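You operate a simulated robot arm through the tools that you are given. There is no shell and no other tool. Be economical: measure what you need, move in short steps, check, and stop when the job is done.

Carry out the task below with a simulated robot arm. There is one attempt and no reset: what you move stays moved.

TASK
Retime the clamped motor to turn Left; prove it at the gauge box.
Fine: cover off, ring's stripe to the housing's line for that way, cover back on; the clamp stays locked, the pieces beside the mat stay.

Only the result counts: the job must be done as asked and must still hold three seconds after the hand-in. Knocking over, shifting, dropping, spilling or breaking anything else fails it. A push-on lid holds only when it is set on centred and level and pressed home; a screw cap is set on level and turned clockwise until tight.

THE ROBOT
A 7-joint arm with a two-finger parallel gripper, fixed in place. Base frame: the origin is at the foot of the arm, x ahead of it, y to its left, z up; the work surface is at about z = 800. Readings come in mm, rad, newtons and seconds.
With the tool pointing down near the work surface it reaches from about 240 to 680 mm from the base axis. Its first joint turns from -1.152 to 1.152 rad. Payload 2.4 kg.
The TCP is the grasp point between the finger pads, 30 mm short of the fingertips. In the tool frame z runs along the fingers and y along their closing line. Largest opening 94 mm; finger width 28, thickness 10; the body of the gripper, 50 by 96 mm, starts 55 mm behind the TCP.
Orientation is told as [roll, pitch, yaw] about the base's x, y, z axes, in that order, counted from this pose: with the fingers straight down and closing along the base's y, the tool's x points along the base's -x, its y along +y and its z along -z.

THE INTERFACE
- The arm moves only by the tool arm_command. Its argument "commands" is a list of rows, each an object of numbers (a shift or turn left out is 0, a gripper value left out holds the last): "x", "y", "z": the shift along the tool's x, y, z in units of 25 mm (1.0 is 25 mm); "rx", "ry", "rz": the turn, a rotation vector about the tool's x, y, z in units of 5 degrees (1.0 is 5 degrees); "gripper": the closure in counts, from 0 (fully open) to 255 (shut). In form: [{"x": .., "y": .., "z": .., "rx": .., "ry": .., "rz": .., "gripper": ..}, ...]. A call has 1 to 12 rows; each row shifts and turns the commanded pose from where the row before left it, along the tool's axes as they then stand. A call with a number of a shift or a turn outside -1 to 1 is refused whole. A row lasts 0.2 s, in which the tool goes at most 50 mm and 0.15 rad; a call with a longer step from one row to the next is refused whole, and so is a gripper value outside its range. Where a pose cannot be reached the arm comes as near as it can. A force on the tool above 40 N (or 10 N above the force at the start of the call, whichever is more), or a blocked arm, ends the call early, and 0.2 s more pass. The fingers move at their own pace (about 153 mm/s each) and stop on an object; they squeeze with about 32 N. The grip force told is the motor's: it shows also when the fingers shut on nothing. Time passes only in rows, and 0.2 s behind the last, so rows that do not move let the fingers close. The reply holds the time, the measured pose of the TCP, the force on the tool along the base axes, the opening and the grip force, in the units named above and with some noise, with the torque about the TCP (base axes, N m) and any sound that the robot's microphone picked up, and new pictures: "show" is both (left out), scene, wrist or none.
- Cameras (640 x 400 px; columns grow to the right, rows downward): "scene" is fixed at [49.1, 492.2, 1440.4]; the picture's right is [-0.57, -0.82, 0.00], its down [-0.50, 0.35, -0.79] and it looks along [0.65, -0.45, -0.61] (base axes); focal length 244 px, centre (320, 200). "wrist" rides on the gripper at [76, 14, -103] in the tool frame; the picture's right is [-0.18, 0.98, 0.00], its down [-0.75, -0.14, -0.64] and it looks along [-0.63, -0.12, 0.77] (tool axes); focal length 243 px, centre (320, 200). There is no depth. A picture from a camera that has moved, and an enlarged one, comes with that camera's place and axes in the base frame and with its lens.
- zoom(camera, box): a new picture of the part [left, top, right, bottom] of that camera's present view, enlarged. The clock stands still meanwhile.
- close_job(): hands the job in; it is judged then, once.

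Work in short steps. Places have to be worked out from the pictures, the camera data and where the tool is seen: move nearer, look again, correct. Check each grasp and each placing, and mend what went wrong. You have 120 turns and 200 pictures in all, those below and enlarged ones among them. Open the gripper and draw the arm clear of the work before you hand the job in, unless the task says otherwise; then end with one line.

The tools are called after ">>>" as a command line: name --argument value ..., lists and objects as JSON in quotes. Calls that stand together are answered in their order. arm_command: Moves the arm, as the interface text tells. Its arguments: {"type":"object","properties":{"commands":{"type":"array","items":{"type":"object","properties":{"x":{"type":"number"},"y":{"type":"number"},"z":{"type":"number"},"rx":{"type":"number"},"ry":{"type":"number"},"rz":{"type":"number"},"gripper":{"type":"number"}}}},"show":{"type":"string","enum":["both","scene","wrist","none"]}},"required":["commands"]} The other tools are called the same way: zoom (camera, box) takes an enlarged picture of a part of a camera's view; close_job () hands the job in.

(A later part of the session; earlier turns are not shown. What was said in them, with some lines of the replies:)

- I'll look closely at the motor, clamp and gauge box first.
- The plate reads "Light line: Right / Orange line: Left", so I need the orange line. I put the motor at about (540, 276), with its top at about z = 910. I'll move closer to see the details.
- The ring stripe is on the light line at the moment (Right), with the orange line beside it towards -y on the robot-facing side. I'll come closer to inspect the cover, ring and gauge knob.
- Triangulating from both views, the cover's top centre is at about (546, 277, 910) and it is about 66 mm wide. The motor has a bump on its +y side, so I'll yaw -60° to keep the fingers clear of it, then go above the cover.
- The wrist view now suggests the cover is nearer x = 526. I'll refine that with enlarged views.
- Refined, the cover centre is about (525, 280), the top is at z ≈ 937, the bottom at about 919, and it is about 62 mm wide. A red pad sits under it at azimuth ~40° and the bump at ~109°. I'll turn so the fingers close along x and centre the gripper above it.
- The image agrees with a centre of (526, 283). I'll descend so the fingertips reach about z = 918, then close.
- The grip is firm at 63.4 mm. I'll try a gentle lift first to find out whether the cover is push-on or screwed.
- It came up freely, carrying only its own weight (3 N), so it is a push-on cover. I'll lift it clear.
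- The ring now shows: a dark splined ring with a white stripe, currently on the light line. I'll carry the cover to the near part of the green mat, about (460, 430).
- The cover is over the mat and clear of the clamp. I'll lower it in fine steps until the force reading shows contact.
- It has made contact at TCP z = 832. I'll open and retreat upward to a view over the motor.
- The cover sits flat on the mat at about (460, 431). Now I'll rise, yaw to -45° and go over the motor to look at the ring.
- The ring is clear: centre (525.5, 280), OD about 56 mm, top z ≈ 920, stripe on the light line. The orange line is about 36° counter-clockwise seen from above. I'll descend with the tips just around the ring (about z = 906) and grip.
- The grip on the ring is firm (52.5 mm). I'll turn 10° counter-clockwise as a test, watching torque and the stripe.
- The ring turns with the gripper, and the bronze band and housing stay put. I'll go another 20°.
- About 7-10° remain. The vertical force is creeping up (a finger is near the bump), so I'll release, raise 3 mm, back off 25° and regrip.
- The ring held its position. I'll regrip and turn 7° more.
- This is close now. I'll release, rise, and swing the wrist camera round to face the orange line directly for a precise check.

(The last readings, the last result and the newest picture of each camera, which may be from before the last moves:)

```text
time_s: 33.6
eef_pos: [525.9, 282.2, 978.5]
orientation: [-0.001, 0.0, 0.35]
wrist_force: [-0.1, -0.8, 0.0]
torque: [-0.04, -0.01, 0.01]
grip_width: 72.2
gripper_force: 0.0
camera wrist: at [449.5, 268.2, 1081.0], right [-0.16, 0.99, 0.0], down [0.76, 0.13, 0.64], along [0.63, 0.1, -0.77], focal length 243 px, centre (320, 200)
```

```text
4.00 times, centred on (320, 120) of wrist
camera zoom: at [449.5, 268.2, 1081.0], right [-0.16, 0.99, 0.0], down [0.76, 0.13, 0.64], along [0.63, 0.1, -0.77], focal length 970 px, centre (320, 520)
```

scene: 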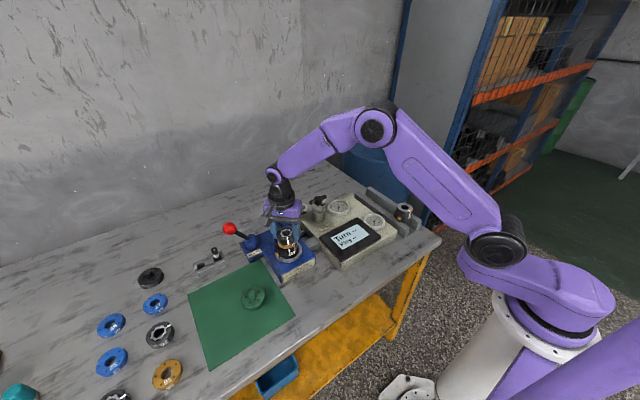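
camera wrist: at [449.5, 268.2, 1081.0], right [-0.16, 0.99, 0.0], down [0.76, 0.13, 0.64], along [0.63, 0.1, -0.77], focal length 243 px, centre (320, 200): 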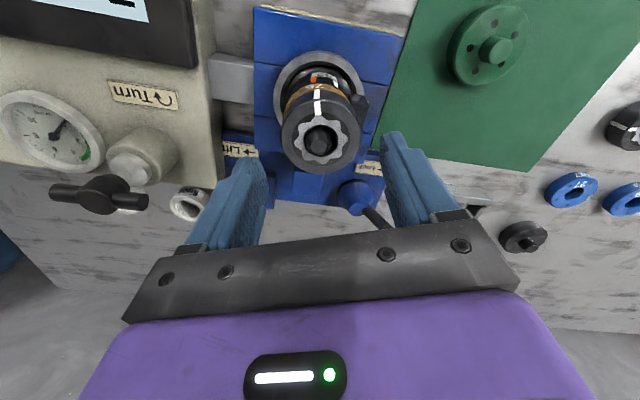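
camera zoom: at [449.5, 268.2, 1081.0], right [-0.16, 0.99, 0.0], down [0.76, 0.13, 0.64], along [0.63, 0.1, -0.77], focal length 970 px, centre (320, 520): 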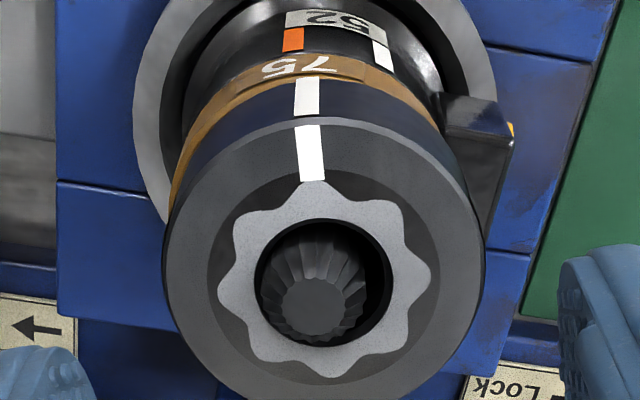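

The stripe is still about 6° short of the orange line. I'll rotate to yaw +50° (fingers clear of the bump), regrip the ring, and turn 6° more.

>>> arm_command --commands '[{"rz": -1}, {"rz": -1}, {"rz": -1}, {"rz": -1}, {"rz": -1}, {"rz": -1}, {"z": 0.8}, {"z": 0.74}, {}, {"gripper": 255}, {}, {}]' --show "wrist"

>>> arm_command --commands '[{"rz": -0.6}, {"rz": -0.6}, {}]' --show "none"

>>> zoom --camera "wrist" --box '[240, 60, 400, 200]'

>>> zoom --camera "scene" --box '[265, 215, 315, 270]'

```text
time_s: 36.2
eef_pos: [524.6, 280.2, 941.2]
orientation: [0.001, -0.001, 0.873]
wrist_force: [-1.0, 0.5, 0.0]
torque: [-0.06, -0.07, -0.02]
grip_width: 54.7
gripper_force: 32.5
camera wrist: at [465.5, 231.2, 1043.2], right [-0.63, 0.77, 0.0], down [0.59, 0.49, 0.64], along [0.5, 0.41, -0.77], focal length 243 px, centre (320, 200)
```

wrist: 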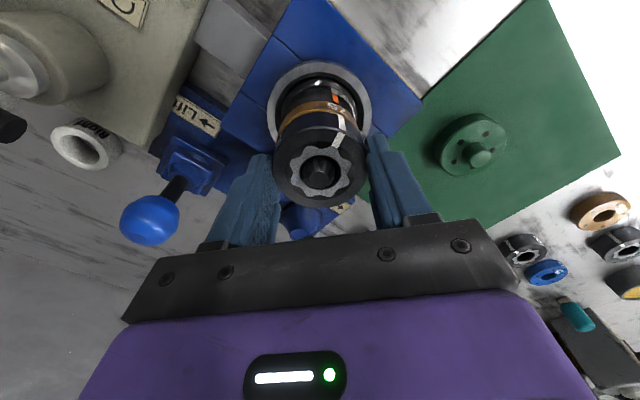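

```text
time_s: 37.0
eef_pos: [525.7, 280.4, 940.7]
orientation: [0.001, 0.001, 0.978]
wrist_force: [-1.2, -2.3, 6.5]
torque: [-0.25, -0.06, -0.03]
grip_width: 54.7
gripper_force: 31.9
```

```text
2.86 times, centred on (320, 130) of wrist
camera zoom: at [471.3, 224.8, 1043.1], right [-0.71, 0.7, 0.0], down [0.54, 0.55, 0.64], along [0.45, 0.46, -0.77], focal length 693 px, centre (320, 400)
```

zoom: 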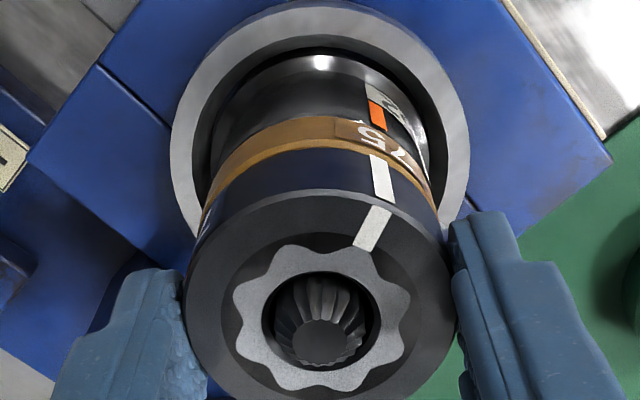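

```text
7.27 times, centred on (290, 242) of scene
camera zoom: at [48.9, 492.1, 1440.5], right [-0.57, -0.82, 0.0], down [-0.5, 0.35, -0.79], along [0.65, -0.45, -0.61], focal length 1775 px, centre (538, -109)
```

zoom: 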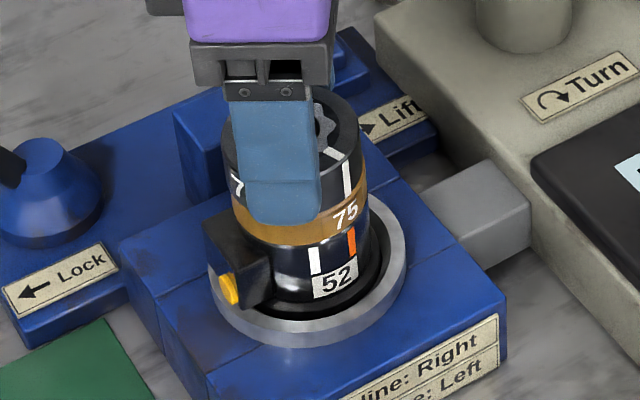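

The scene view shows the stripe and orange line aligned within about 1°, but the oblique wrist view hints at a slight overshoot. I'll release and look head-on again.

>>> arm_command --commands '[{"gripper": 60}, {}, {"z": -0.8}, {"z": -0.8, "rz": 1}, {"rz": 1}, {"rz": 1}, {"rz": 1}, {"rz": 1}, {"rz": 1}, {"rz": 1}, {"rz": 0.2}, {}]' --show "none"

>>> zoom --camera "wrist" --box '[280, 65, 360, 125]'

>>> zoom --camera "scene" --box '[270, 225, 310, 265]'

```text
time_s: 39.6
eef_pos: [524.1, 281.9, 980.3]
orientation: [-0.001, 0.001, 0.349]
wrist_force: [-1.2, 0.1, -0.2]
torque: [-0.02, 0.0, 0.01]
grip_width: 72.0
gripper_force: 0.0
```

```text
6.67 times, centred on (320, 95) of wrist
camera zoom: at [448.8, 268.1, 1082.7], right [-0.16, 0.99, 0.0], down [0.76, 0.12, 0.64], along [0.63, 0.1, -0.77], focal length 1618 px, centre (320, 900)
```

zoom: 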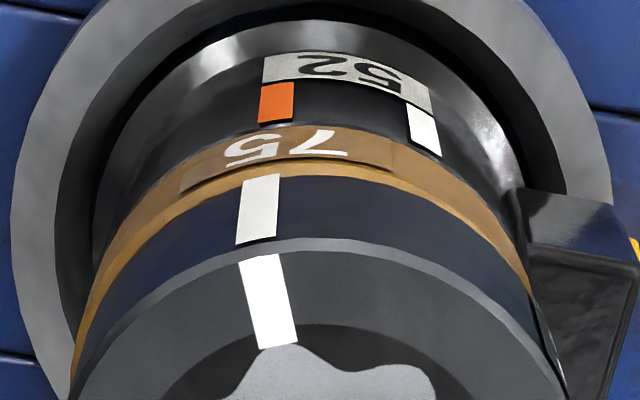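

```text
10.00 times, centred on (290, 245) of scene
camera zoom: at [49.1, 492.2, 1440.4], right [-0.57, -0.82, 0.0], down [-0.5, 0.35, -0.79], along [0.65, -0.45, -0.61], focal length 2441 px, centre (620, -250)
```

zoom: 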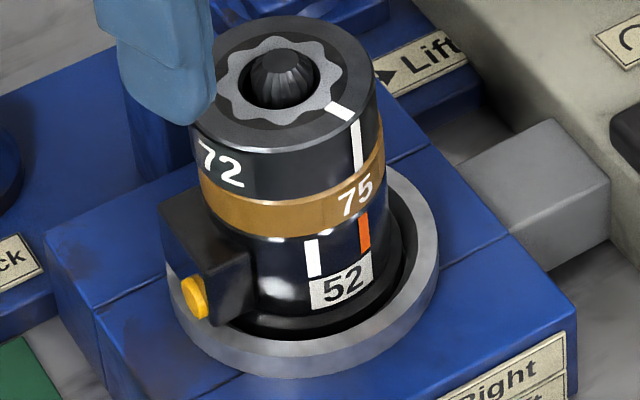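

Head-on, the stripe looks within about 2° of orange. I'll take one finer zoom from each camera to settle it.

>>> zoom --camera "scene" --box '[296, 230, 316, 252]'

>>> zoom --camera "wrist" --box '[296, 68, 344, 104]'

```text
16.00 times, centred on (306, 241) of scene
camera zoom: at [49.1, 492.2, 1440.4], right [-0.57, -0.82, 0.0], down [-0.5, 0.35, -0.79], along [0.65, -0.45, -0.61], focal length 3905 px, centre (544, -456)
```

zoom: 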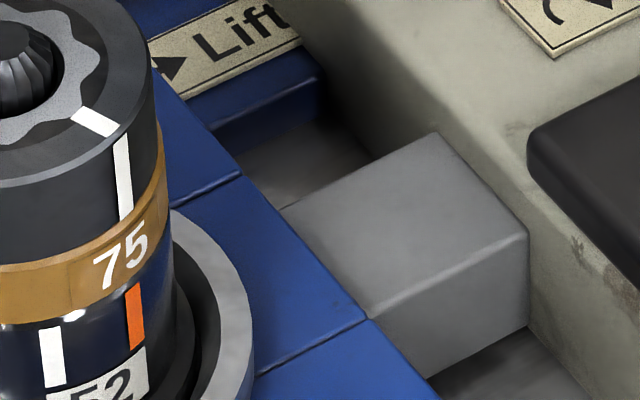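

```text
11.11 times, centred on (320, 86) of wrist
camera zoom: at [448.8, 268.1, 1082.7], right [-0.16, 0.99, 0.0], down [0.76, 0.12, 0.64], along [0.63, 0.1, -0.77], focal length 2696 px, centre (320, 1467)
```

zoom: 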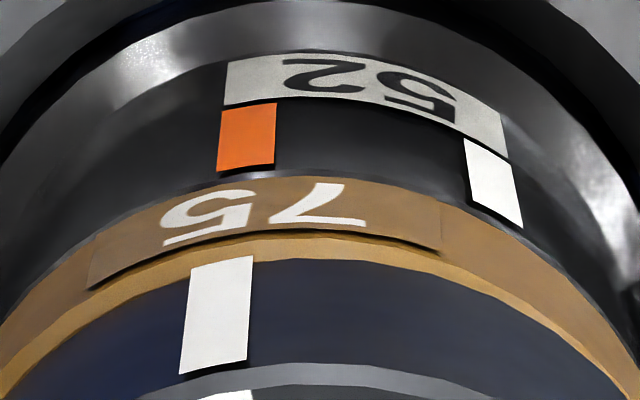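

Both cameras put the stripe within about 1° of the orange line, from opposite sides, so it is aligned. Next I'll fetch the cover at yaw -90° with the same grasp as before.

>>> arm_command --commands '[{"z": -1, "gripper": 0}, {"rz": 1}, {"rz": 1}, {"rz": 1}, {"rz": 1}, {"rz": 1}, {"rz": 1}, {"rz": 1}, {"rz": 1}, {"rz": 1}, {"rz": 1}, {"rz": 1}]' --show "none"

>>> arm_command --commands '[{"rz": 1}, {"rz": 1}, {"rz": 1}, {"rz": 1}, {"rz": 1}, {"rz": 1}, {"rz": 1}, {"rz": 1}, {"rz": 1}, {"rz": 1}, {"rz": 1}, {}]' --show "none"

>>> arm_command --commands '[{"x": 1, "y": -0.43}, {"x": 1, "y": -0.43}, {"x": 1, "y": -0.43}, {"x": 1, "y": -0.43}, {"x": 1, "y": -0.43}, {"x": 1, "y": -0.43}, {"z": 1}, {"z": 1}, {}]'

```text
time_s: 42.2
eef_pos: [524.1, 280.8, 1004.2]
orientation: [0.001, 0.0, -0.612]
wrist_force: [0.3, 0.3, 0.1]
torque: [0.01, -0.04, 0.02]
grip_width: 94.2
gripper_force: 0.1
```

```text
time_s: 44.8
eef_pos: [525.3, 280.3, 1005.1]
orientation: [-0.001, 0.0, -1.573]
wrist_force: [0.3, -0.1, 0.0]
torque: [0.0, -0.04, 0.0]
grip_width: 94.1
gripper_force: 0.0
```

```text
time_s: 46.8
eef_pos: [460.3, 431.7, 955.5]
orientation: [-0.001, 0.0, -1.572]
wrist_force: [0.4, -0.6, 0.1]
torque: [0.0, 0.01, -0.01]
grip_width: 94.0
gripper_force: 0.0
camera wrist: at [475.2, 507.1, 1057.5], right [0.98, -0.18, 0.0], down [-0.14, -0.75, 0.64], along [-0.12, -0.63, -0.77], focal length 243 px, centre (320, 200)
```

scene: 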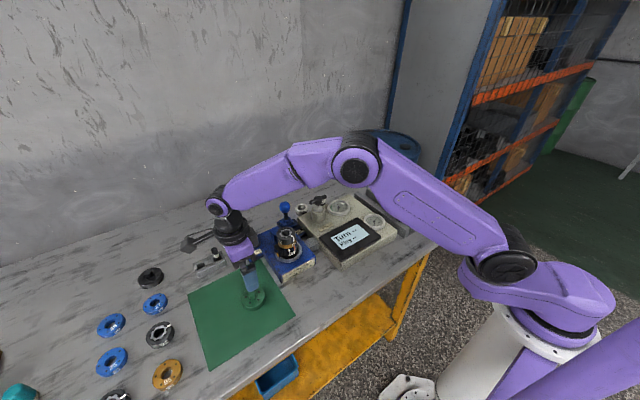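
wrist: 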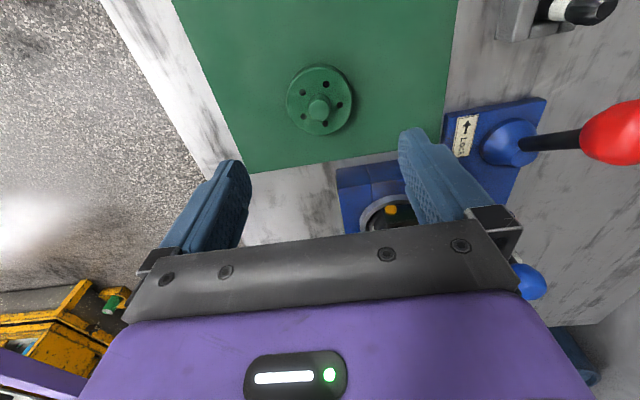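

The cover is centred under the gripper. I'll descend to TCP z ≈ 834 and grip.

>>> arm_command --commands '[{"z": 1}, {"z": 1}, {"z": 1}, {"z": 1}, {"z": 0.6}, {"z": 0.26}, {}, {"gripper": 255}, {}, {}, {"z": -0.4}, {}]' --show "wrist"

```text
time_s: 49.4
eef_pos: [460.2, 430.4, 842.2]
orientation: [0.001, 0.0, -1.574]
wrist_force: [0.4, 0.1, -3.1]
torque: [0.01, 0.0, 0.02]
grip_width: 63.5
gripper_force: 31.9
camera wrist: at [474.8, 506.0, 945.3], right [0.98, -0.19, 0.0], down [-0.14, -0.75, 0.64], along [-0.12, -0.63, -0.77], focal length 243 px, centre (320, 200)
```

wrist: 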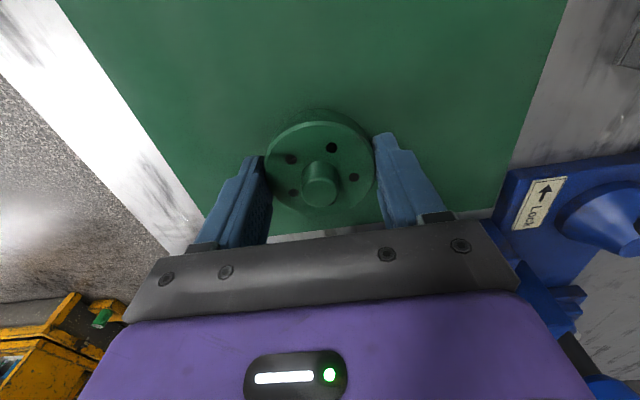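

The grasp matches the original. I'll lift and carry the cover back over the motor, using the commanded offsets to return to the original pose.

>>> arm_command --commands '[{"z": -1}, {"z": -1}, {"z": -1}, {"z": -1}, {"z": -1}, {"z": -1}, {"z": -0.4}, {}]' --show "none"

>>> arm_command --commands '[{"x": -0.993, "y": 0.435}, {"x": -0.993, "y": 0.435}, {"x": -0.993, "y": 0.435}, {"x": -0.993, "y": 0.435}, {"x": -0.993, "y": 0.434}, {"x": -0.993, "y": 0.434}, {}, {}]'

>>> zoom --camera "scene" --box '[250, 190, 330, 270]'

```text
time_s: 51.2
eef_pos: [459.7, 432.5, 1005.6]
orientation: [-0.001, 0.001, -1.571]
wrist_force: [-0.3, 0.1, -2.8]
torque: [0.01, -0.05, 0.02]
grip_width: 63.7
gripper_force: 32.4
```

```text
time_s: 53.0
eef_pos: [526.5, 281.2, 1004.1]
orientation: [0.001, -0.001, -1.572]
wrist_force: [-0.5, 0.1, -2.9]
torque: [0.01, -0.02, -0.02]
grip_width: 63.3
gripper_force: 32.0
camera wrist: at [540.6, 357.7, 1105.9], right [0.98, -0.18, 0.0], down [-0.14, -0.75, 0.64], along [-0.12, -0.63, -0.77], focal length 243 px, centre (320, 200)
```

scene: 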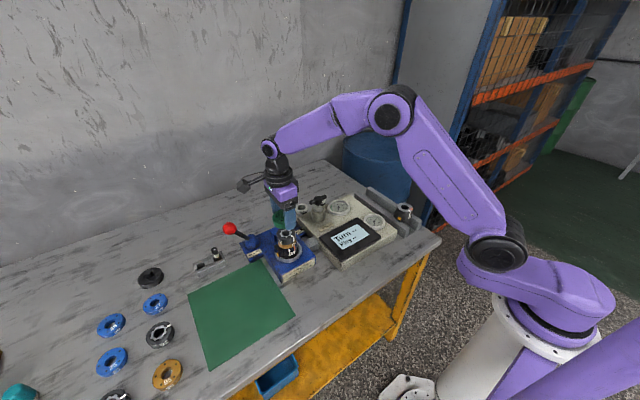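
wrist: 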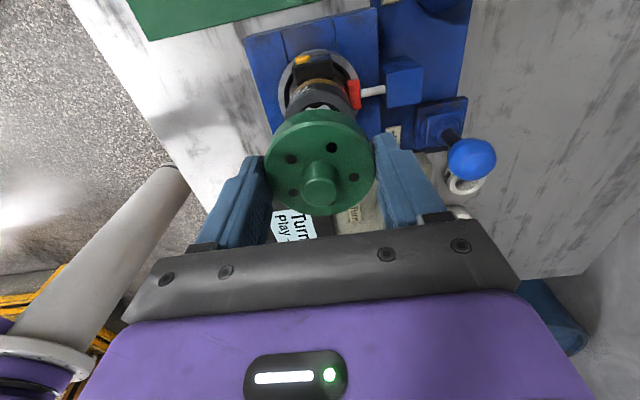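

```text
5.00 times, centred on (290, 230) of scene
camera zoom: at [49.1, 492.2, 1440.4], right [-0.57, -0.82, 0.0], down [-0.5, 0.35, -0.79], along [0.65, -0.45, -0.61], focal length 1220 px, centre (470, 50)
```

zoom: 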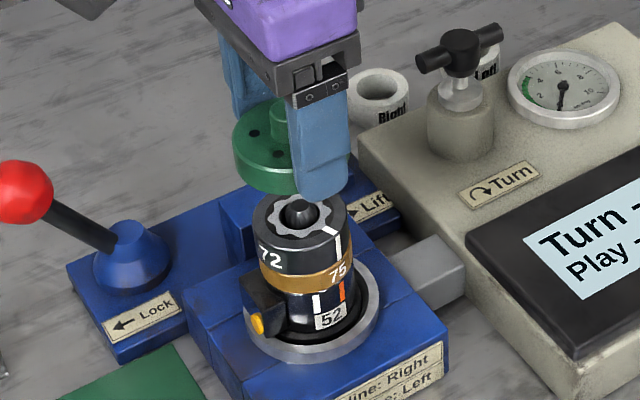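

The cover is aligned over the motor. I'll lower it in fine steps and press.

>>> arm_command --commands '[{"z": 0.8}, {"z": 0.6}, {"z": 0.3}, {"z": 0.15}, {"z": 0.1}, {"z": 0.08}, {}]' --show "none"

```text
time_s: 54.6
eef_pos: [524.9, 283.1, 952.4]
orientation: [0.0, -0.001, -1.574]
wrist_force: [1.3, -0.5, -1.7]
torque: [0.0, -0.04, 0.0]
grip_width: 63.5
gripper_force: 32.2
```

>>> arm_command --commands '[{"z": 0.08}, {"z": 0.08}, {"z": 0.08}, {"z": 0.08}, {}]' --show "none"

```text
time_s: 55.8
eef_pos: [526.2, 283.4, 945.4]
orientation: [0.006, 0.0, -1.57]
wrist_force: [-5.9, -0.4, 31.1]
torque: [0.11, 0.35, 0.15]
grip_width: 63.7
gripper_force: 32.4
```

That pressed with about 34 N. I'll release, rise and inspect the seating.

>>> arm_command --commands '[{"z": -0.12}, {"gripper": 0}, {}, {"z": -1}, {"z": -0.6}, {}]' --show "wrist"

>>> zoom --camera "scene" --box '[260, 205, 320, 270]'

>>> zoom --camera "wrist" --box '[250, 30, 400, 190]'

```text
time_s: 57.2
eef_pos: [525.5, 282.1, 988.3]
orientation: [-0.001, 0.0, -1.571]
wrist_force: [1.1, -0.2, -0.4]
torque: [-0.01, 0.0, 0.01]
grip_width: 94.1
gripper_force: 0.0
camera wrist: at [540.4, 358.0, 1090.2], right [0.98, -0.18, 0.0], down [-0.14, -0.75, 0.64], along [-0.12, -0.63, -0.77], focal length 243 px, centre (320, 200)
```

wrist: 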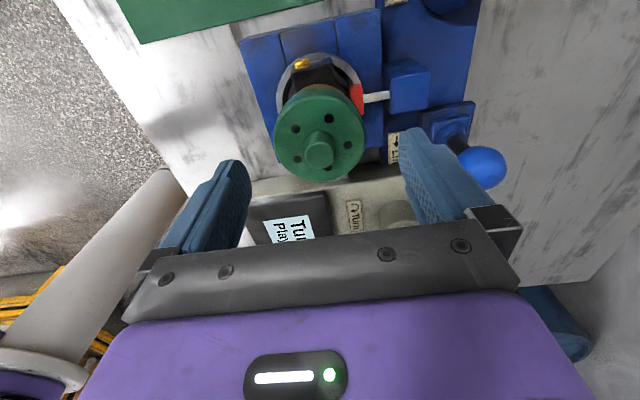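

```text
6.15 times, centred on (290, 238) of scene
camera zoom: at [49.1, 492.2, 1440.4], right [-0.57, -0.82, 0.0], down [-0.5, 0.35, -0.79], along [0.65, -0.45, -0.61], focal length 1502 px, centre (505, -31)
```

zoom: 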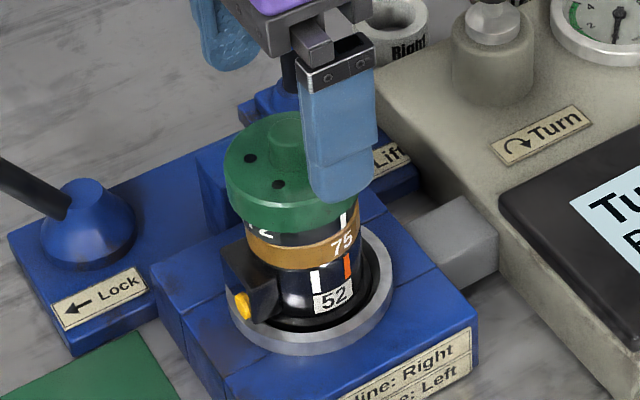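

```text
2.50 times, centred on (325, 110) of wrist
camera zoom: at [540.4, 358.0, 1090.2], right [0.98, -0.18, 0.0], down [-0.14, -0.75, 0.64], along [-0.12, -0.63, -0.77], focal length 606 px, centre (308, 425)
```

zoom: 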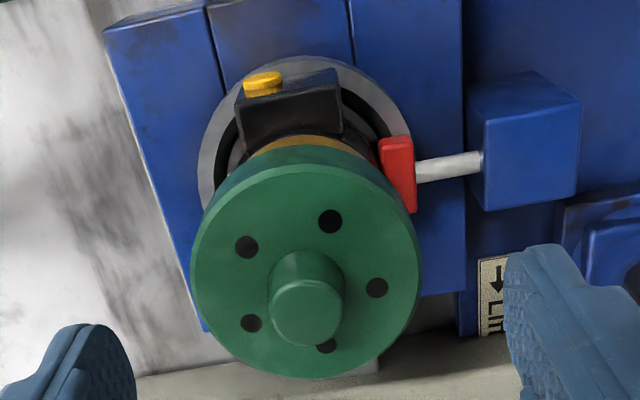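

The cover is level, with the stripe visible above the orange line and the same gap as at the start. To be sure it is home, I'll press on the centre stub with closed fingers.

>>> arm_command --commands '[{"z": -0.8, "gripper": 255}, {}, {}, {"z": 0.6}, {"z": 0.3}, {"z": 0.2}, {"z": 0.15}, {"z": 0.15}, {"z": 0.1}, {"z": 0.1}, {"z": 0.1}]' --show "none"

```text
time_s: 58.7
eef_pos: [527.0, 281.8, 983.8]
orientation: [0.004, 0.002, -1.571]
wrist_force: [-2.7, -1.1, 7.1]
torque: [-0.11, 0.11, -0.04]
grip_width: 0.0
gripper_force: 32.6
stopped in row 7: the force on the tool passed its limit (the readings are from after the stop); the commanded pose is now the measured one
```

The fingers met the stub at z ≈ 954. I'll press steadily with small increments.

>>> arm_command --commands '[{"z": 0.03}, {"z": 0.03}, {"z": 0.02}, {}]' --show "none"

```text
time_s: 59.6
eef_pos: [527.9, 281.9, 984.0]
orientation: [0.006, 0.0, -1.571]
wrist_force: [-3.0, -1.3, 6.7]
torque: [-0.05, 0.12, -0.02]
grip_width: 0.1
gripper_force: 32.1
stopped in row 4: the force on the tool passed its limit (the readings are from after the stop); the commanded pose is now the measured one
```

The cover doesn't move any further at over 40 N, so it is home. Next I'll rise and look at the gauge box: the T-handle is near (570, 139, 957).

>>> arm_command --commands '[{"z": -1, "gripper": 255}, {"z": -1}, {"z": -1}, {"x": -0.9, "y": 0.33}, {"x": -0.9, "y": 0.33}, {"x": -0.9, "y": 0.33}, {"x": -0.9, "y": 0.33}, {"gripper": 0}, {}]'

>>> zoom --camera "scene" --box '[270, 180, 400, 270]'

>>> zoom --camera "wrist" --box '[220, 80, 440, 230]'

```text
time_s: 61.6
eef_pos: [559.7, 190.9, 1057.5]
orientation: [0.007, 0.003, -1.571]
wrist_force: [0.8, 0.5, -1.3]
torque: [-0.01, -0.02, -0.02]
grip_width: 93.8
gripper_force: 0.0
camera wrist: at [573.9, 267.2, 1159.9], right [0.98, -0.18, 0.01], down [-0.15, -0.76, 0.64], along [-0.11, -0.63, -0.77], focal length 243 px, centre (320, 200)
```

scene: 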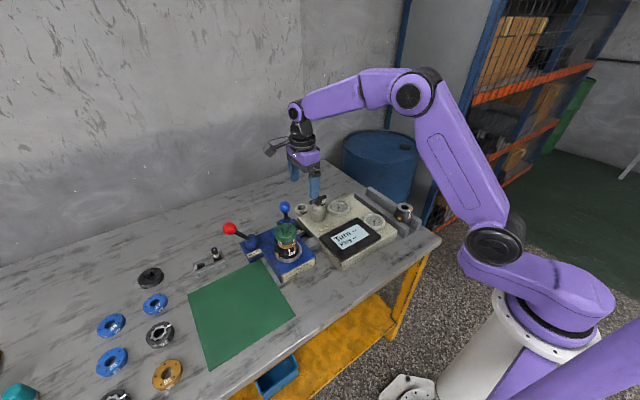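
wrist: 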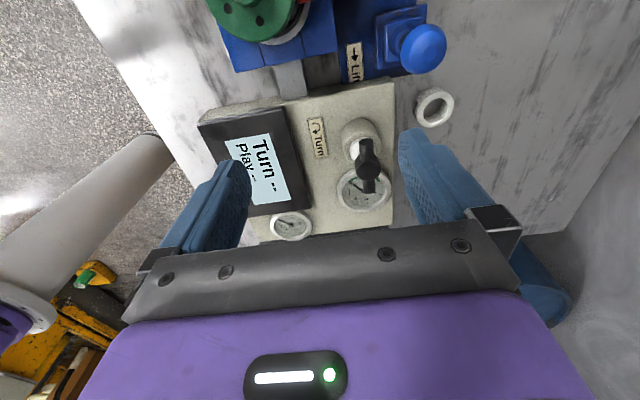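

```text
4.44 times, centred on (335, 225) of scene
camera zoom: at [49.1, 492.2, 1440.4], right [-0.57, -0.82, 0.0], down [-0.5, 0.35, -0.79], along [0.65, -0.45, -0.61], focal length 1085 px, centre (253, 89)
```

zoom: 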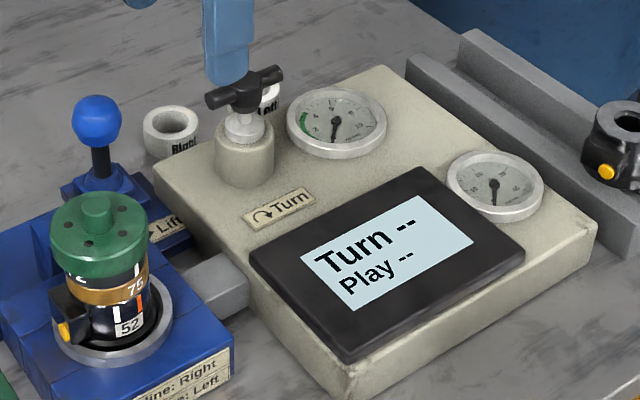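

```text
2.67 times, centred on (330, 155) of wrist
camera zoom: at [573.9, 267.2, 1159.9], right [0.98, -0.18, 0.01], down [-0.15, -0.76, 0.64], along [-0.11, -0.63, -0.77], focal length 647 px, centre (293, 320)
```

zoom: 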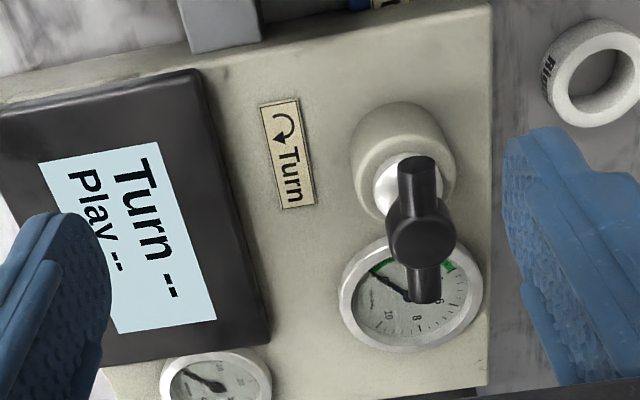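

The T-handle hub is at about (598, 116, 928), with its bar along y. I'll go above it and turn to yaw +90° (fingers still closing along x), which leaves a wide clockwise range.

>>> arm_command --commands '[{"x": -1, "y": 0.5}, {"x": -1, "y": 0.5}, {"x": -1, "y": 0.53}, {"rz": -1}, {"rz": -1}, {"rz": -1}, {"rz": -1}, {"rz": -1}, {"rz": -1}, {"rz": -1}, {"rz": -1}, {"rz": -1}]' --show "none"

>>> arm_command --commands '[{"rz": -1}, {"rz": -1}, {"rz": -1}, {"rz": -1}, {"rz": -1}, {"rz": -1}, {"rz": -1}, {"rz": -1}, {"rz": -1}, {"rz": -1}, {"rz": -1}, {"rz": -1}]' --show "none"

>>> arm_command --commands '[{"rz": -1}, {"rz": -1}, {"rz": -1}, {"rz": -1}, {"rz": -1}, {"rz": -1}, {"rz": -1}, {"rz": -1}, {"rz": -1}, {"rz": -1}, {"rz": -1}, {"rz": -1}]' --show "none"

>>> arm_command --commands '[{"rz": -1}, {"rz": -1}, {"rz": -1}, {}]'

```text
time_s: 64.2
eef_pos: [596.8, 117.2, 1059.3]
orientation: [0.004, -0.003, -0.783]
wrist_force: [0.7, -0.4, -0.3]
torque: [-0.03, 0.04, 0.02]
grip_width: 94.1
gripper_force: 0.0
```

```text
time_s: 66.8
eef_pos: [598.0, 116.2, 1058.5]
orientation: [0.003, -0.004, 0.263]
wrist_force: [-0.1, -0.1, 0.7]
torque: [0.04, -0.01, -0.02]
grip_width: 94.2
gripper_force: 0.0
```

```text
time_s: 69.4
eef_pos: [597.0, 117.0, 1057.9]
orientation: [-0.005, -0.003, 1.31]
wrist_force: [-0.3, -0.1, -0.3]
torque: [0.03, 0.01, 0.0]
grip_width: 94.4
gripper_force: 0.1
```

```text
time_s: 70.4
eef_pos: [598.2, 118.1, 1057.4]
orientation: [-0.005, -0.004, 1.572]
wrist_force: [-0.4, -0.1, -0.4]
torque: [0.0, 0.03, 0.0]
grip_width: 94.0
gripper_force: 0.1
camera wrist: at [583.6, 40.4, 1160.2], right [-0.98, 0.18, -0.01], down [0.14, 0.75, 0.64], along [0.12, 0.63, -0.76], focal length 243 px, centre (320, 200)
```

scene: 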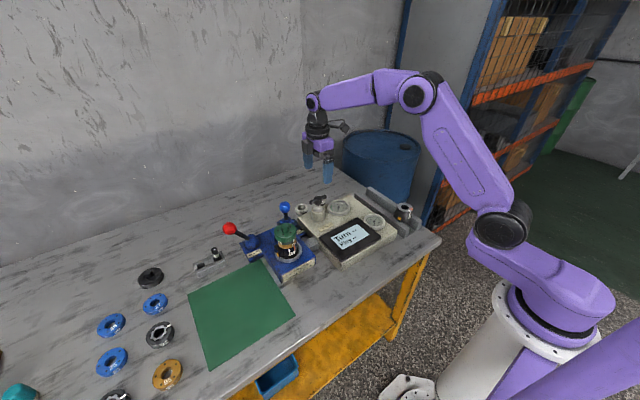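
wrist: 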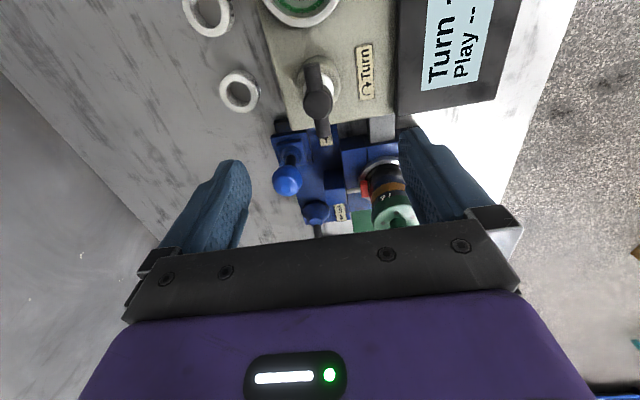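

The hub is visible and consistent with about (600, 114). I'll zoom in to refine.

>>> zoom --camera "wrist" --box '[260, 40, 380, 150]'

>>> zoom --camera "scene" --box '[295, 180, 345, 235]'

```text
3.64 times, centred on (320, 95) of wrist
camera zoom: at [583.6, 40.4, 1160.2], right [-0.98, 0.18, -0.01], down [0.14, 0.75, 0.64], along [0.12, 0.63, -0.76], focal length 882 px, centre (320, 582)
```

zoom: 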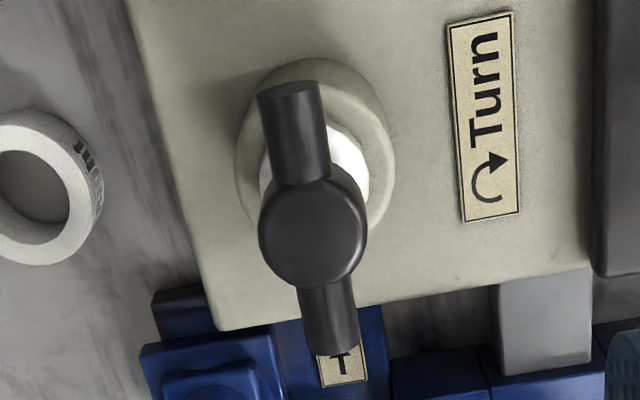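

```text
7.27 times, centred on (320, 208) of scene
camera zoom: at [49.1, 492.2, 1440.4], right [-0.57, -0.82, 0.0], down [-0.5, 0.35, -0.79], along [0.65, -0.45, -0.61], focal length 1775 px, centre (320, 146)
```

zoom: 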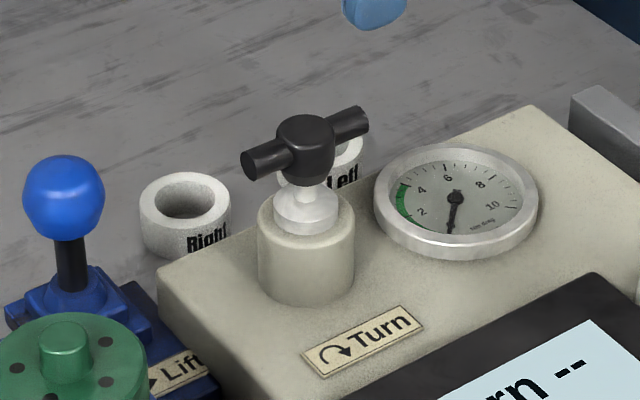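

The hub centre is about (600, 118), top z ≈ 928, diameter about 28 mm, and the bar lies along y. I'll descend to TCP z ≈ 936 and grip the hub.

>>> arm_command --commands '[{"y": -0.08, "z": 1}, {"z": 1}, {"z": 1}, {"z": 1}, {"z": 0.5}, {"z": 0.36}, {}, {"gripper": 255}, {}, {}]'

>>> zoom --camera "scene" --box '[295, 180, 345, 235]'

```text
time_s: 72.6
eef_pos: [599.9, 117.1, 937.3]
orientation: [-0.004, -0.003, 1.569]
wrist_force: [-0.1, -1.3, -0.3]
torque: [0.32, 0.36, -0.06]
grip_width: 27.9
gripper_force: 45.0
camera wrist: at [585.7, 40.9, 1039.2], right [-0.98, 0.19, 0.0], down [0.14, 0.75, 0.64], along [0.12, 0.63, -0.76], focal length 243 px, centre (320, 200)
```

scene: 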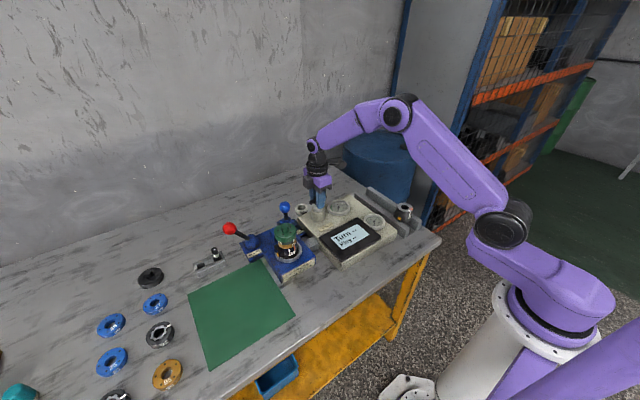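
wrist: 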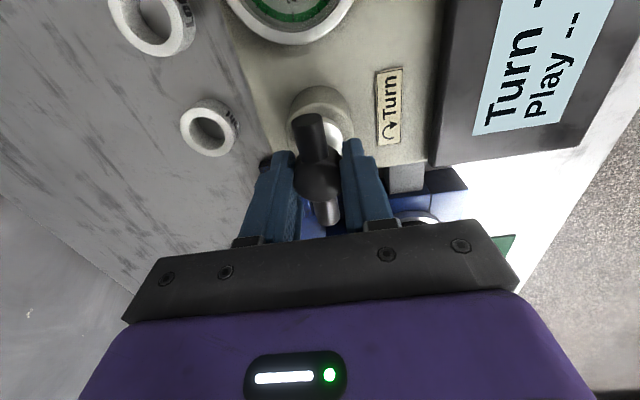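

```text
7.27 times, centred on (320, 208) of scene
camera zoom: at [49.1, 492.1, 1440.5], right [-0.57, -0.82, 0.0], down [-0.5, 0.35, -0.79], along [0.65, -0.45, -0.61], focal length 1775 px, centre (320, 146)
```

zoom: 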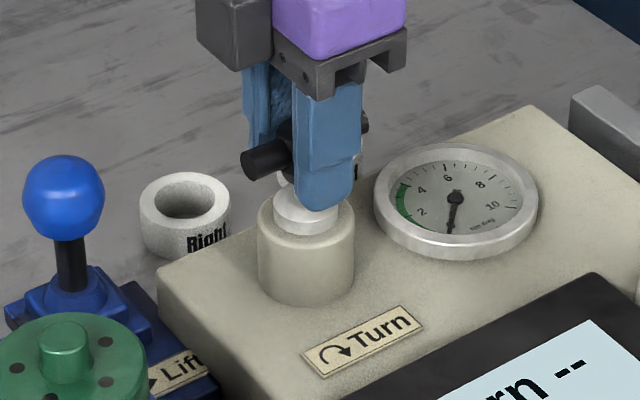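

The hub is gripped at 27.9 mm. I'll turn clockwise 20° (rz positive) and check that the bar follows.

>>> arm_command --commands '[{"rz": 0.8}, {"rz": 0.8}, {"rz": 0.8}, {"rz": 0.8}, {"rz": 0.8}, {}]'

```text
time_s: 74.0
eef_pos: [600.5, 116.9, 937.8]
orientation: [-0.007, -0.005, 1.217]
wrist_force: [10.0, -1.6, 3.7]
torque: [-0.54, 0.69, 0.04]
grip_width: 28.0
gripper_force: 44.8
camera wrist: at [560.9, 50.1, 1039.0], right [-0.86, 0.51, -0.01], down [0.39, 0.66, 0.65], along [0.33, 0.55, -0.76], focal length 243 px, centre (320, 200)
```

scene: 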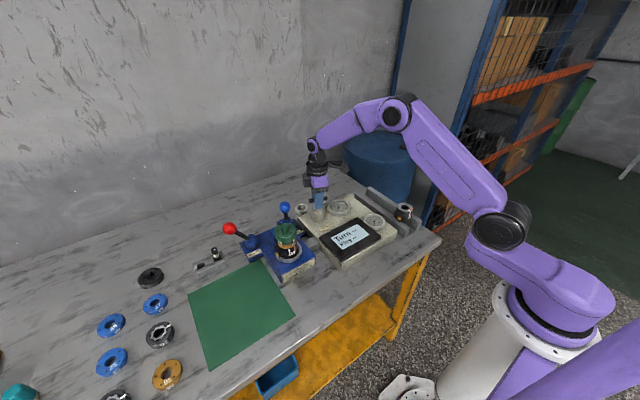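
wrist: 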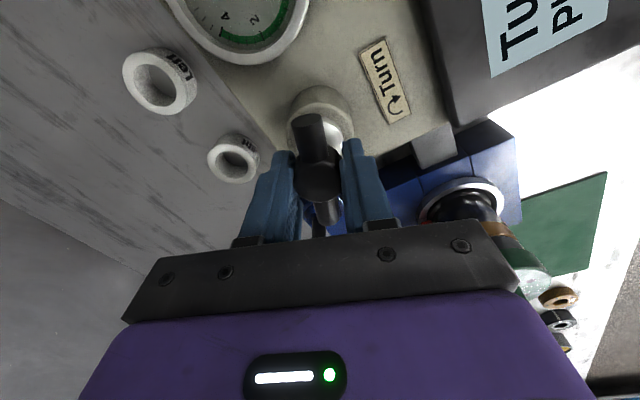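

The bar follows the gripper. I'll continue clockwise.

>>> arm_command --commands '[{"rz": 1}, {"rz": 1}, {"rz": 1}, {"rz": 1}, {"rz": 1}, {"rz": 1}, {"rz": 1}, {"rz": 1}, {}]' --show "wrist"

>>> zoom --camera "scene" --box '[290, 180, 400, 270]'

```text
time_s: 76.0
eef_pos: [600.7, 116.0, 937.2]
orientation: [-0.001, -0.013, 0.519]
wrist_force: [24.7, -11.8, 2.4]
torque: [-0.08, 0.51, 0.04]
grip_width: 27.6
gripper_force: 45.5
camera wrist: at [528.2, 90.1, 1038.6], right [-0.33, 0.94, 0.0], down [0.72, 0.25, 0.65], along [0.62, 0.21, -0.76], focal length 243 px, centre (320, 200)
```

wrist: 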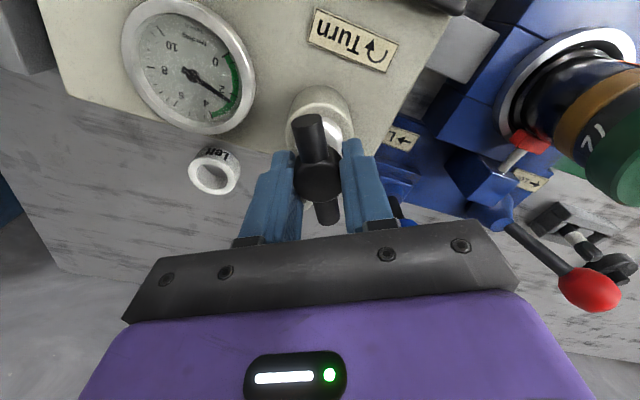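

```text
4.44 times, centred on (345, 225) of scene
camera zoom: at [49.7, 491.9, 1440.5], right [-0.57, -0.82, 0.0], down [-0.5, 0.35, -0.79], along [0.65, -0.45, -0.61], focal length 1085 px, centre (209, 89)
```

zoom: 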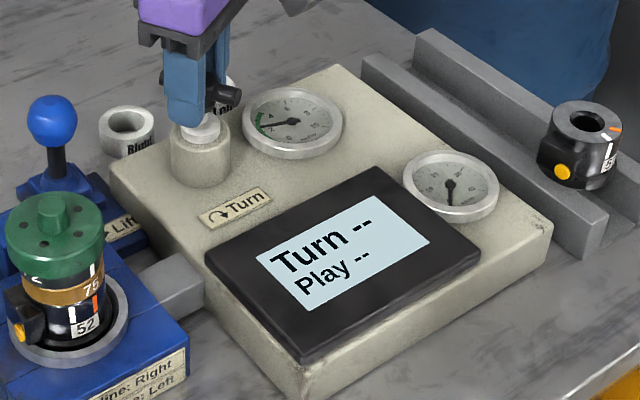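

The gauge needle has risen into the green, but the display is still blank and the side load is growing. I'll shift the command to relieve the side load, then continue clockwise.

>>> arm_command --commands '[{"x": -0.067, "y": -0.084}, {}, {"rz": 1}, {"rz": 1}, {}]' --show "none"

>>> zoom --camera "scene" --box '[290, 180, 400, 270]'

```text
time_s: 77.2
eef_pos: [602.3, 115.2, 937.2]
orientation: [0.002, -0.002, 0.346]
wrist_force: [-1.9, -15.5, 18.6]
torque: [-0.46, 0.31, 0.02]
grip_width: 27.9
gripper_force: 45.1
```

```text
4.44 times, centred on (345, 225) of scene
camera zoom: at [48.6, 491.7, 1440.6], right [-0.57, -0.82, 0.0], down [-0.5, 0.35, -0.79], along [0.65, -0.45, -0.61], focal length 1085 px, centre (209, 89)
```

zoom: 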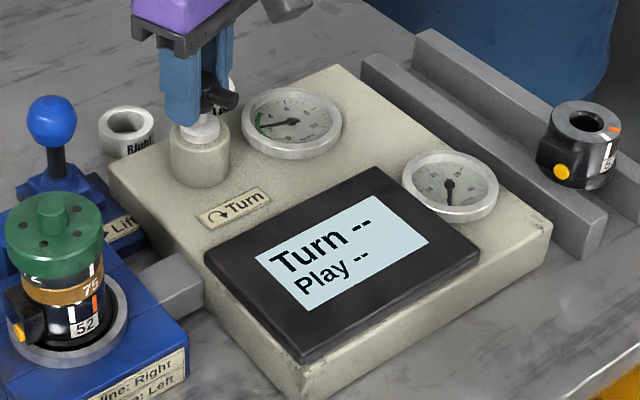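

I'll relieve the load again and continue turning clockwise.

>>> arm_command --commands '[{"x": 0.02, "y": -0.056, "z": -0.06}, {"rz": 1}, {"rz": 1}, {"rz": 1}, {"rz": 1}, {}]' --show "wrist"

>>> zoom --camera "scene" --box '[290, 180, 400, 270]'

```text
time_s: 78.6
eef_pos: [602.2, 114.1, 936.9]
orientation: [0.005, -0.005, -0.005]
wrist_force: [4.1, -7.2, -5.6]
torque: [-0.54, 0.47, 0.04]
grip_width: 27.7
gripper_force: 44.8
camera wrist: at [526.4, 128.8, 1039.2], right [0.19, 0.98, 0.0], down [0.75, -0.15, 0.64], along [0.63, -0.12, -0.76], focal length 243 px, centre (320, 200)
```

wrist: 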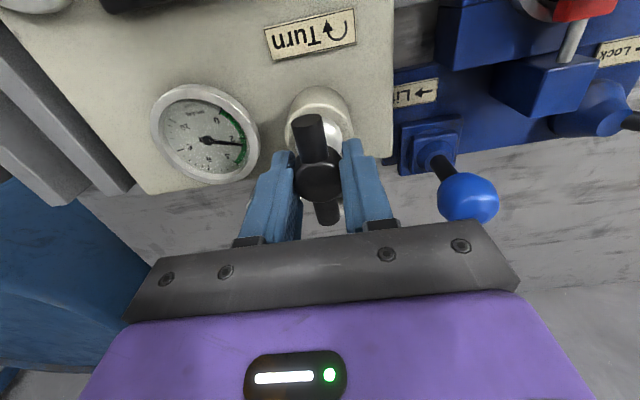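

```text
4.44 times, centred on (345, 225) of scene
camera zoom: at [49.3, 492.0, 1440.5], right [-0.57, -0.82, 0.0], down [-0.5, 0.35, -0.79], along [0.65, -0.45, -0.61], focal length 1085 px, centre (209, 89)
```

zoom: 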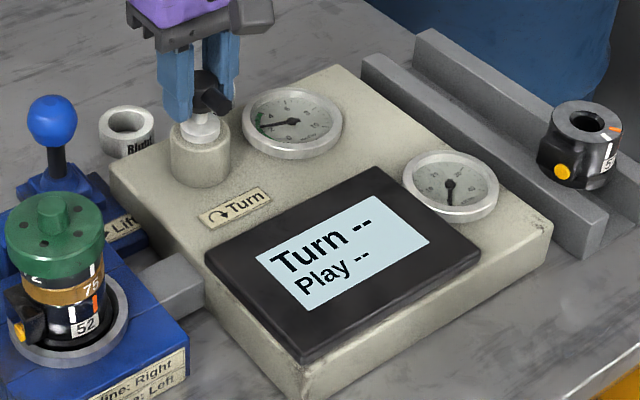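

The needle is steady in the green after 90°, with no reading yet. I'll continue another 90°.

>>> arm_command --commands '[{"y": -0.03}, {"rz": 1}, {"rz": 1}, {"rz": 1}, {"rz": 1}, {"rz": 1}, {"rz": 1}, {"rz": 1}, {"rz": 1}, {"rz": 1}, {}]' --show "none"

>>> zoom --camera "scene" --box '[290, 180, 400, 270]'

```text
time_s: 81.0
eef_pos: [602.3, 111.9, 936.5]
orientation: [0.0, 0.002, -0.789]
wrist_force: [-12.4, -13.6, -21.0]
torque: [-0.68, -0.11, 0.03]
grip_width: 27.8
gripper_force: 44.9
```

```text
4.44 times, centred on (345, 225) of scene
camera zoom: at [49.1, 491.9, 1440.5], right [-0.57, -0.82, 0.0], down [-0.5, 0.35, -0.79], along [0.65, -0.45, -0.61], focal length 1085 px, centre (209, 89)
```

zoom: 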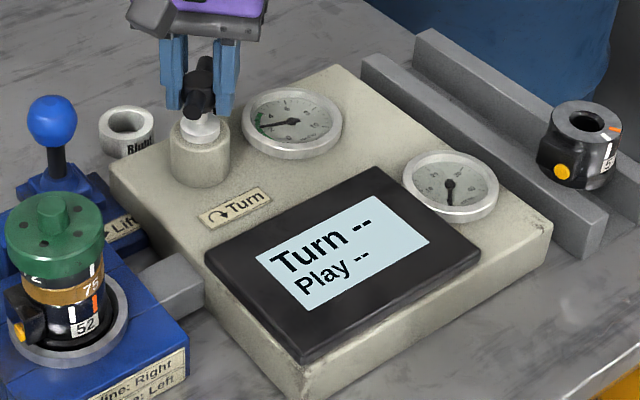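

135° turned so far. I'll relieve the loads and continue.

>>> arm_command --commands '[{"y": -0.075, "z": 0.06}, {"rz": 1}, {"rz": 1}, {"rz": 1}, {"rz": 1}, {"rz": 1}, {"rz": 1}, {"rz": 1}, {"rz": 1}, {"rz": 1}, {}]' --show "none"

>>> zoom --camera "scene" --box '[290, 180, 400, 270]'

```text
time_s: 83.4
eef_pos: [600.6, 113.3, 937.4]
orientation: [0.001, 0.002, -1.572]
wrist_force: [-16.3, -5.8, 3.0]
torque: [-0.08, 0.55, 0.35]
grip_width: 27.3
gripper_force: 45.4
```

```text
4.44 times, centred on (345, 225) of scene
camera zoom: at [48.6, 492.0, 1440.5], right [-0.57, -0.82, 0.0], down [-0.5, 0.35, -0.79], along [0.65, -0.45, -0.61], focal length 1085 px, centre (209, 89)
```

zoom: 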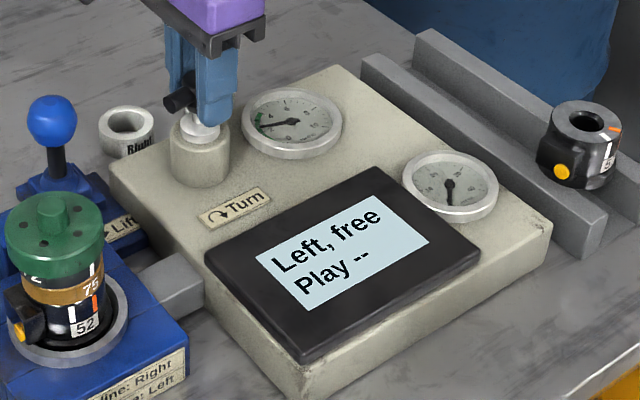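

The display reads "Left, free", so the proof is done. I'll release the handle, draw clear and do a final check.

>>> arm_command --commands '[{"gripper": 0}, {}, {"z": -1}, {"z": -1}, {"z": -1}, {"z": -1}, {"z": -1}, {"z": -1}, {"y": -1}, {"y": -1}, {"y": -1}, {"y": -1}]'

>>> zoom --camera "scene" --box '[190, 180, 400, 320]'

>>> zoom --camera "scene" --box '[260, 210, 390, 280]'

```text
time_s: 86.0
eef_pos: [503.2, 112.1, 1087.7]
orientation: [0.007, 0.002, -1.571]
wrist_force: [-1.1, -0.3, -0.1]
torque: [0.03, -0.02, 0.01]
grip_width: 93.9
gripper_force: 0.1
camera wrist: at [516.8, 187.5, 1189.7], right [0.98, -0.18, 0.01], down [-0.15, -0.76, 0.64], along [-0.11, -0.63, -0.77], focal length 243 px, centre (320, 200)
```

scene: 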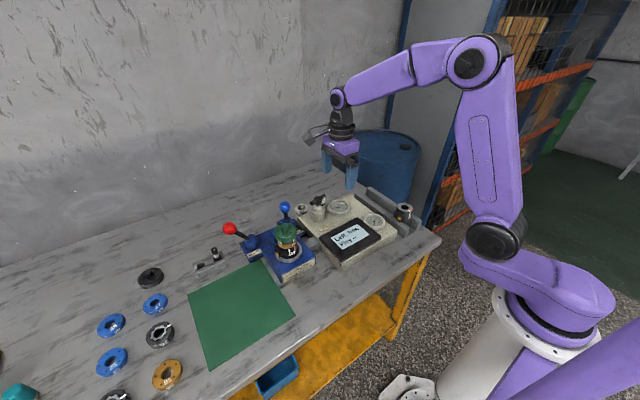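
wrist: 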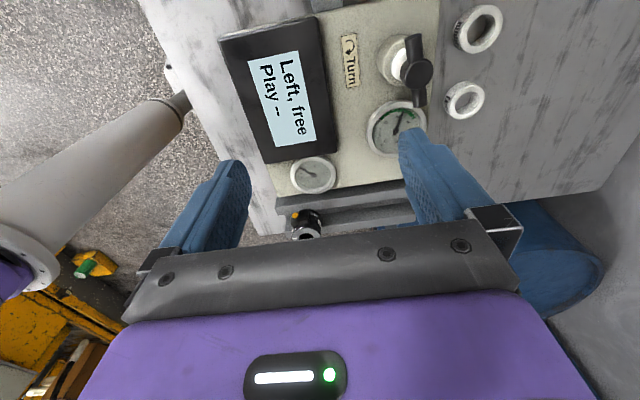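

```text
2.86 times, centred on (295, 250) of scene
camera zoom: at [49.1, 492.2, 1440.4], right [-0.57, -0.82, 0.0], down [-0.5, 0.35, -0.79], along [0.65, -0.45, -0.61], focal length 697 px, centre (391, 57)
```

zoom: 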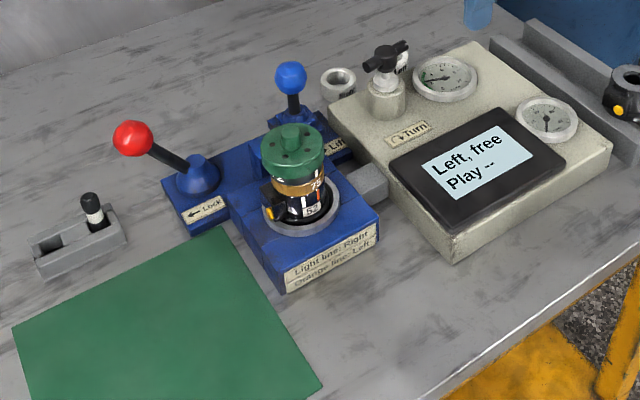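

```text
4.92 times, centred on (325, 245) of scene
camera zoom: at [49.1, 492.2, 1440.4], right [-0.57, -0.82, 0.0], down [-0.5, 0.35, -0.79], along [0.65, -0.45, -0.61], focal length 1202 px, centre (295, -22)
```

zoom: 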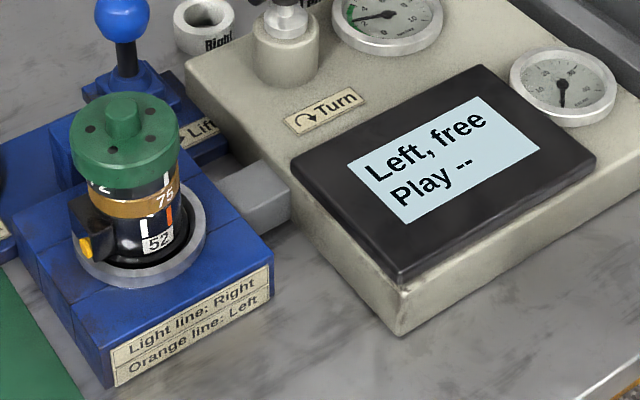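

The gauge still shows "Left, free", the cover is on and level, the clamp is locked, the other pieces are undisturbed and the arm is clear. I'm handing the job in.

>>> close_job

```text
The job is handed in.
```

The motor is retimed to turn Left: the ring's stripe is on the orange line, the cover is back on and pressed home, the gauge box reads "Left, free", and the clamp stayed locked (the gauge's "Play" line is still blank; I did not test it).
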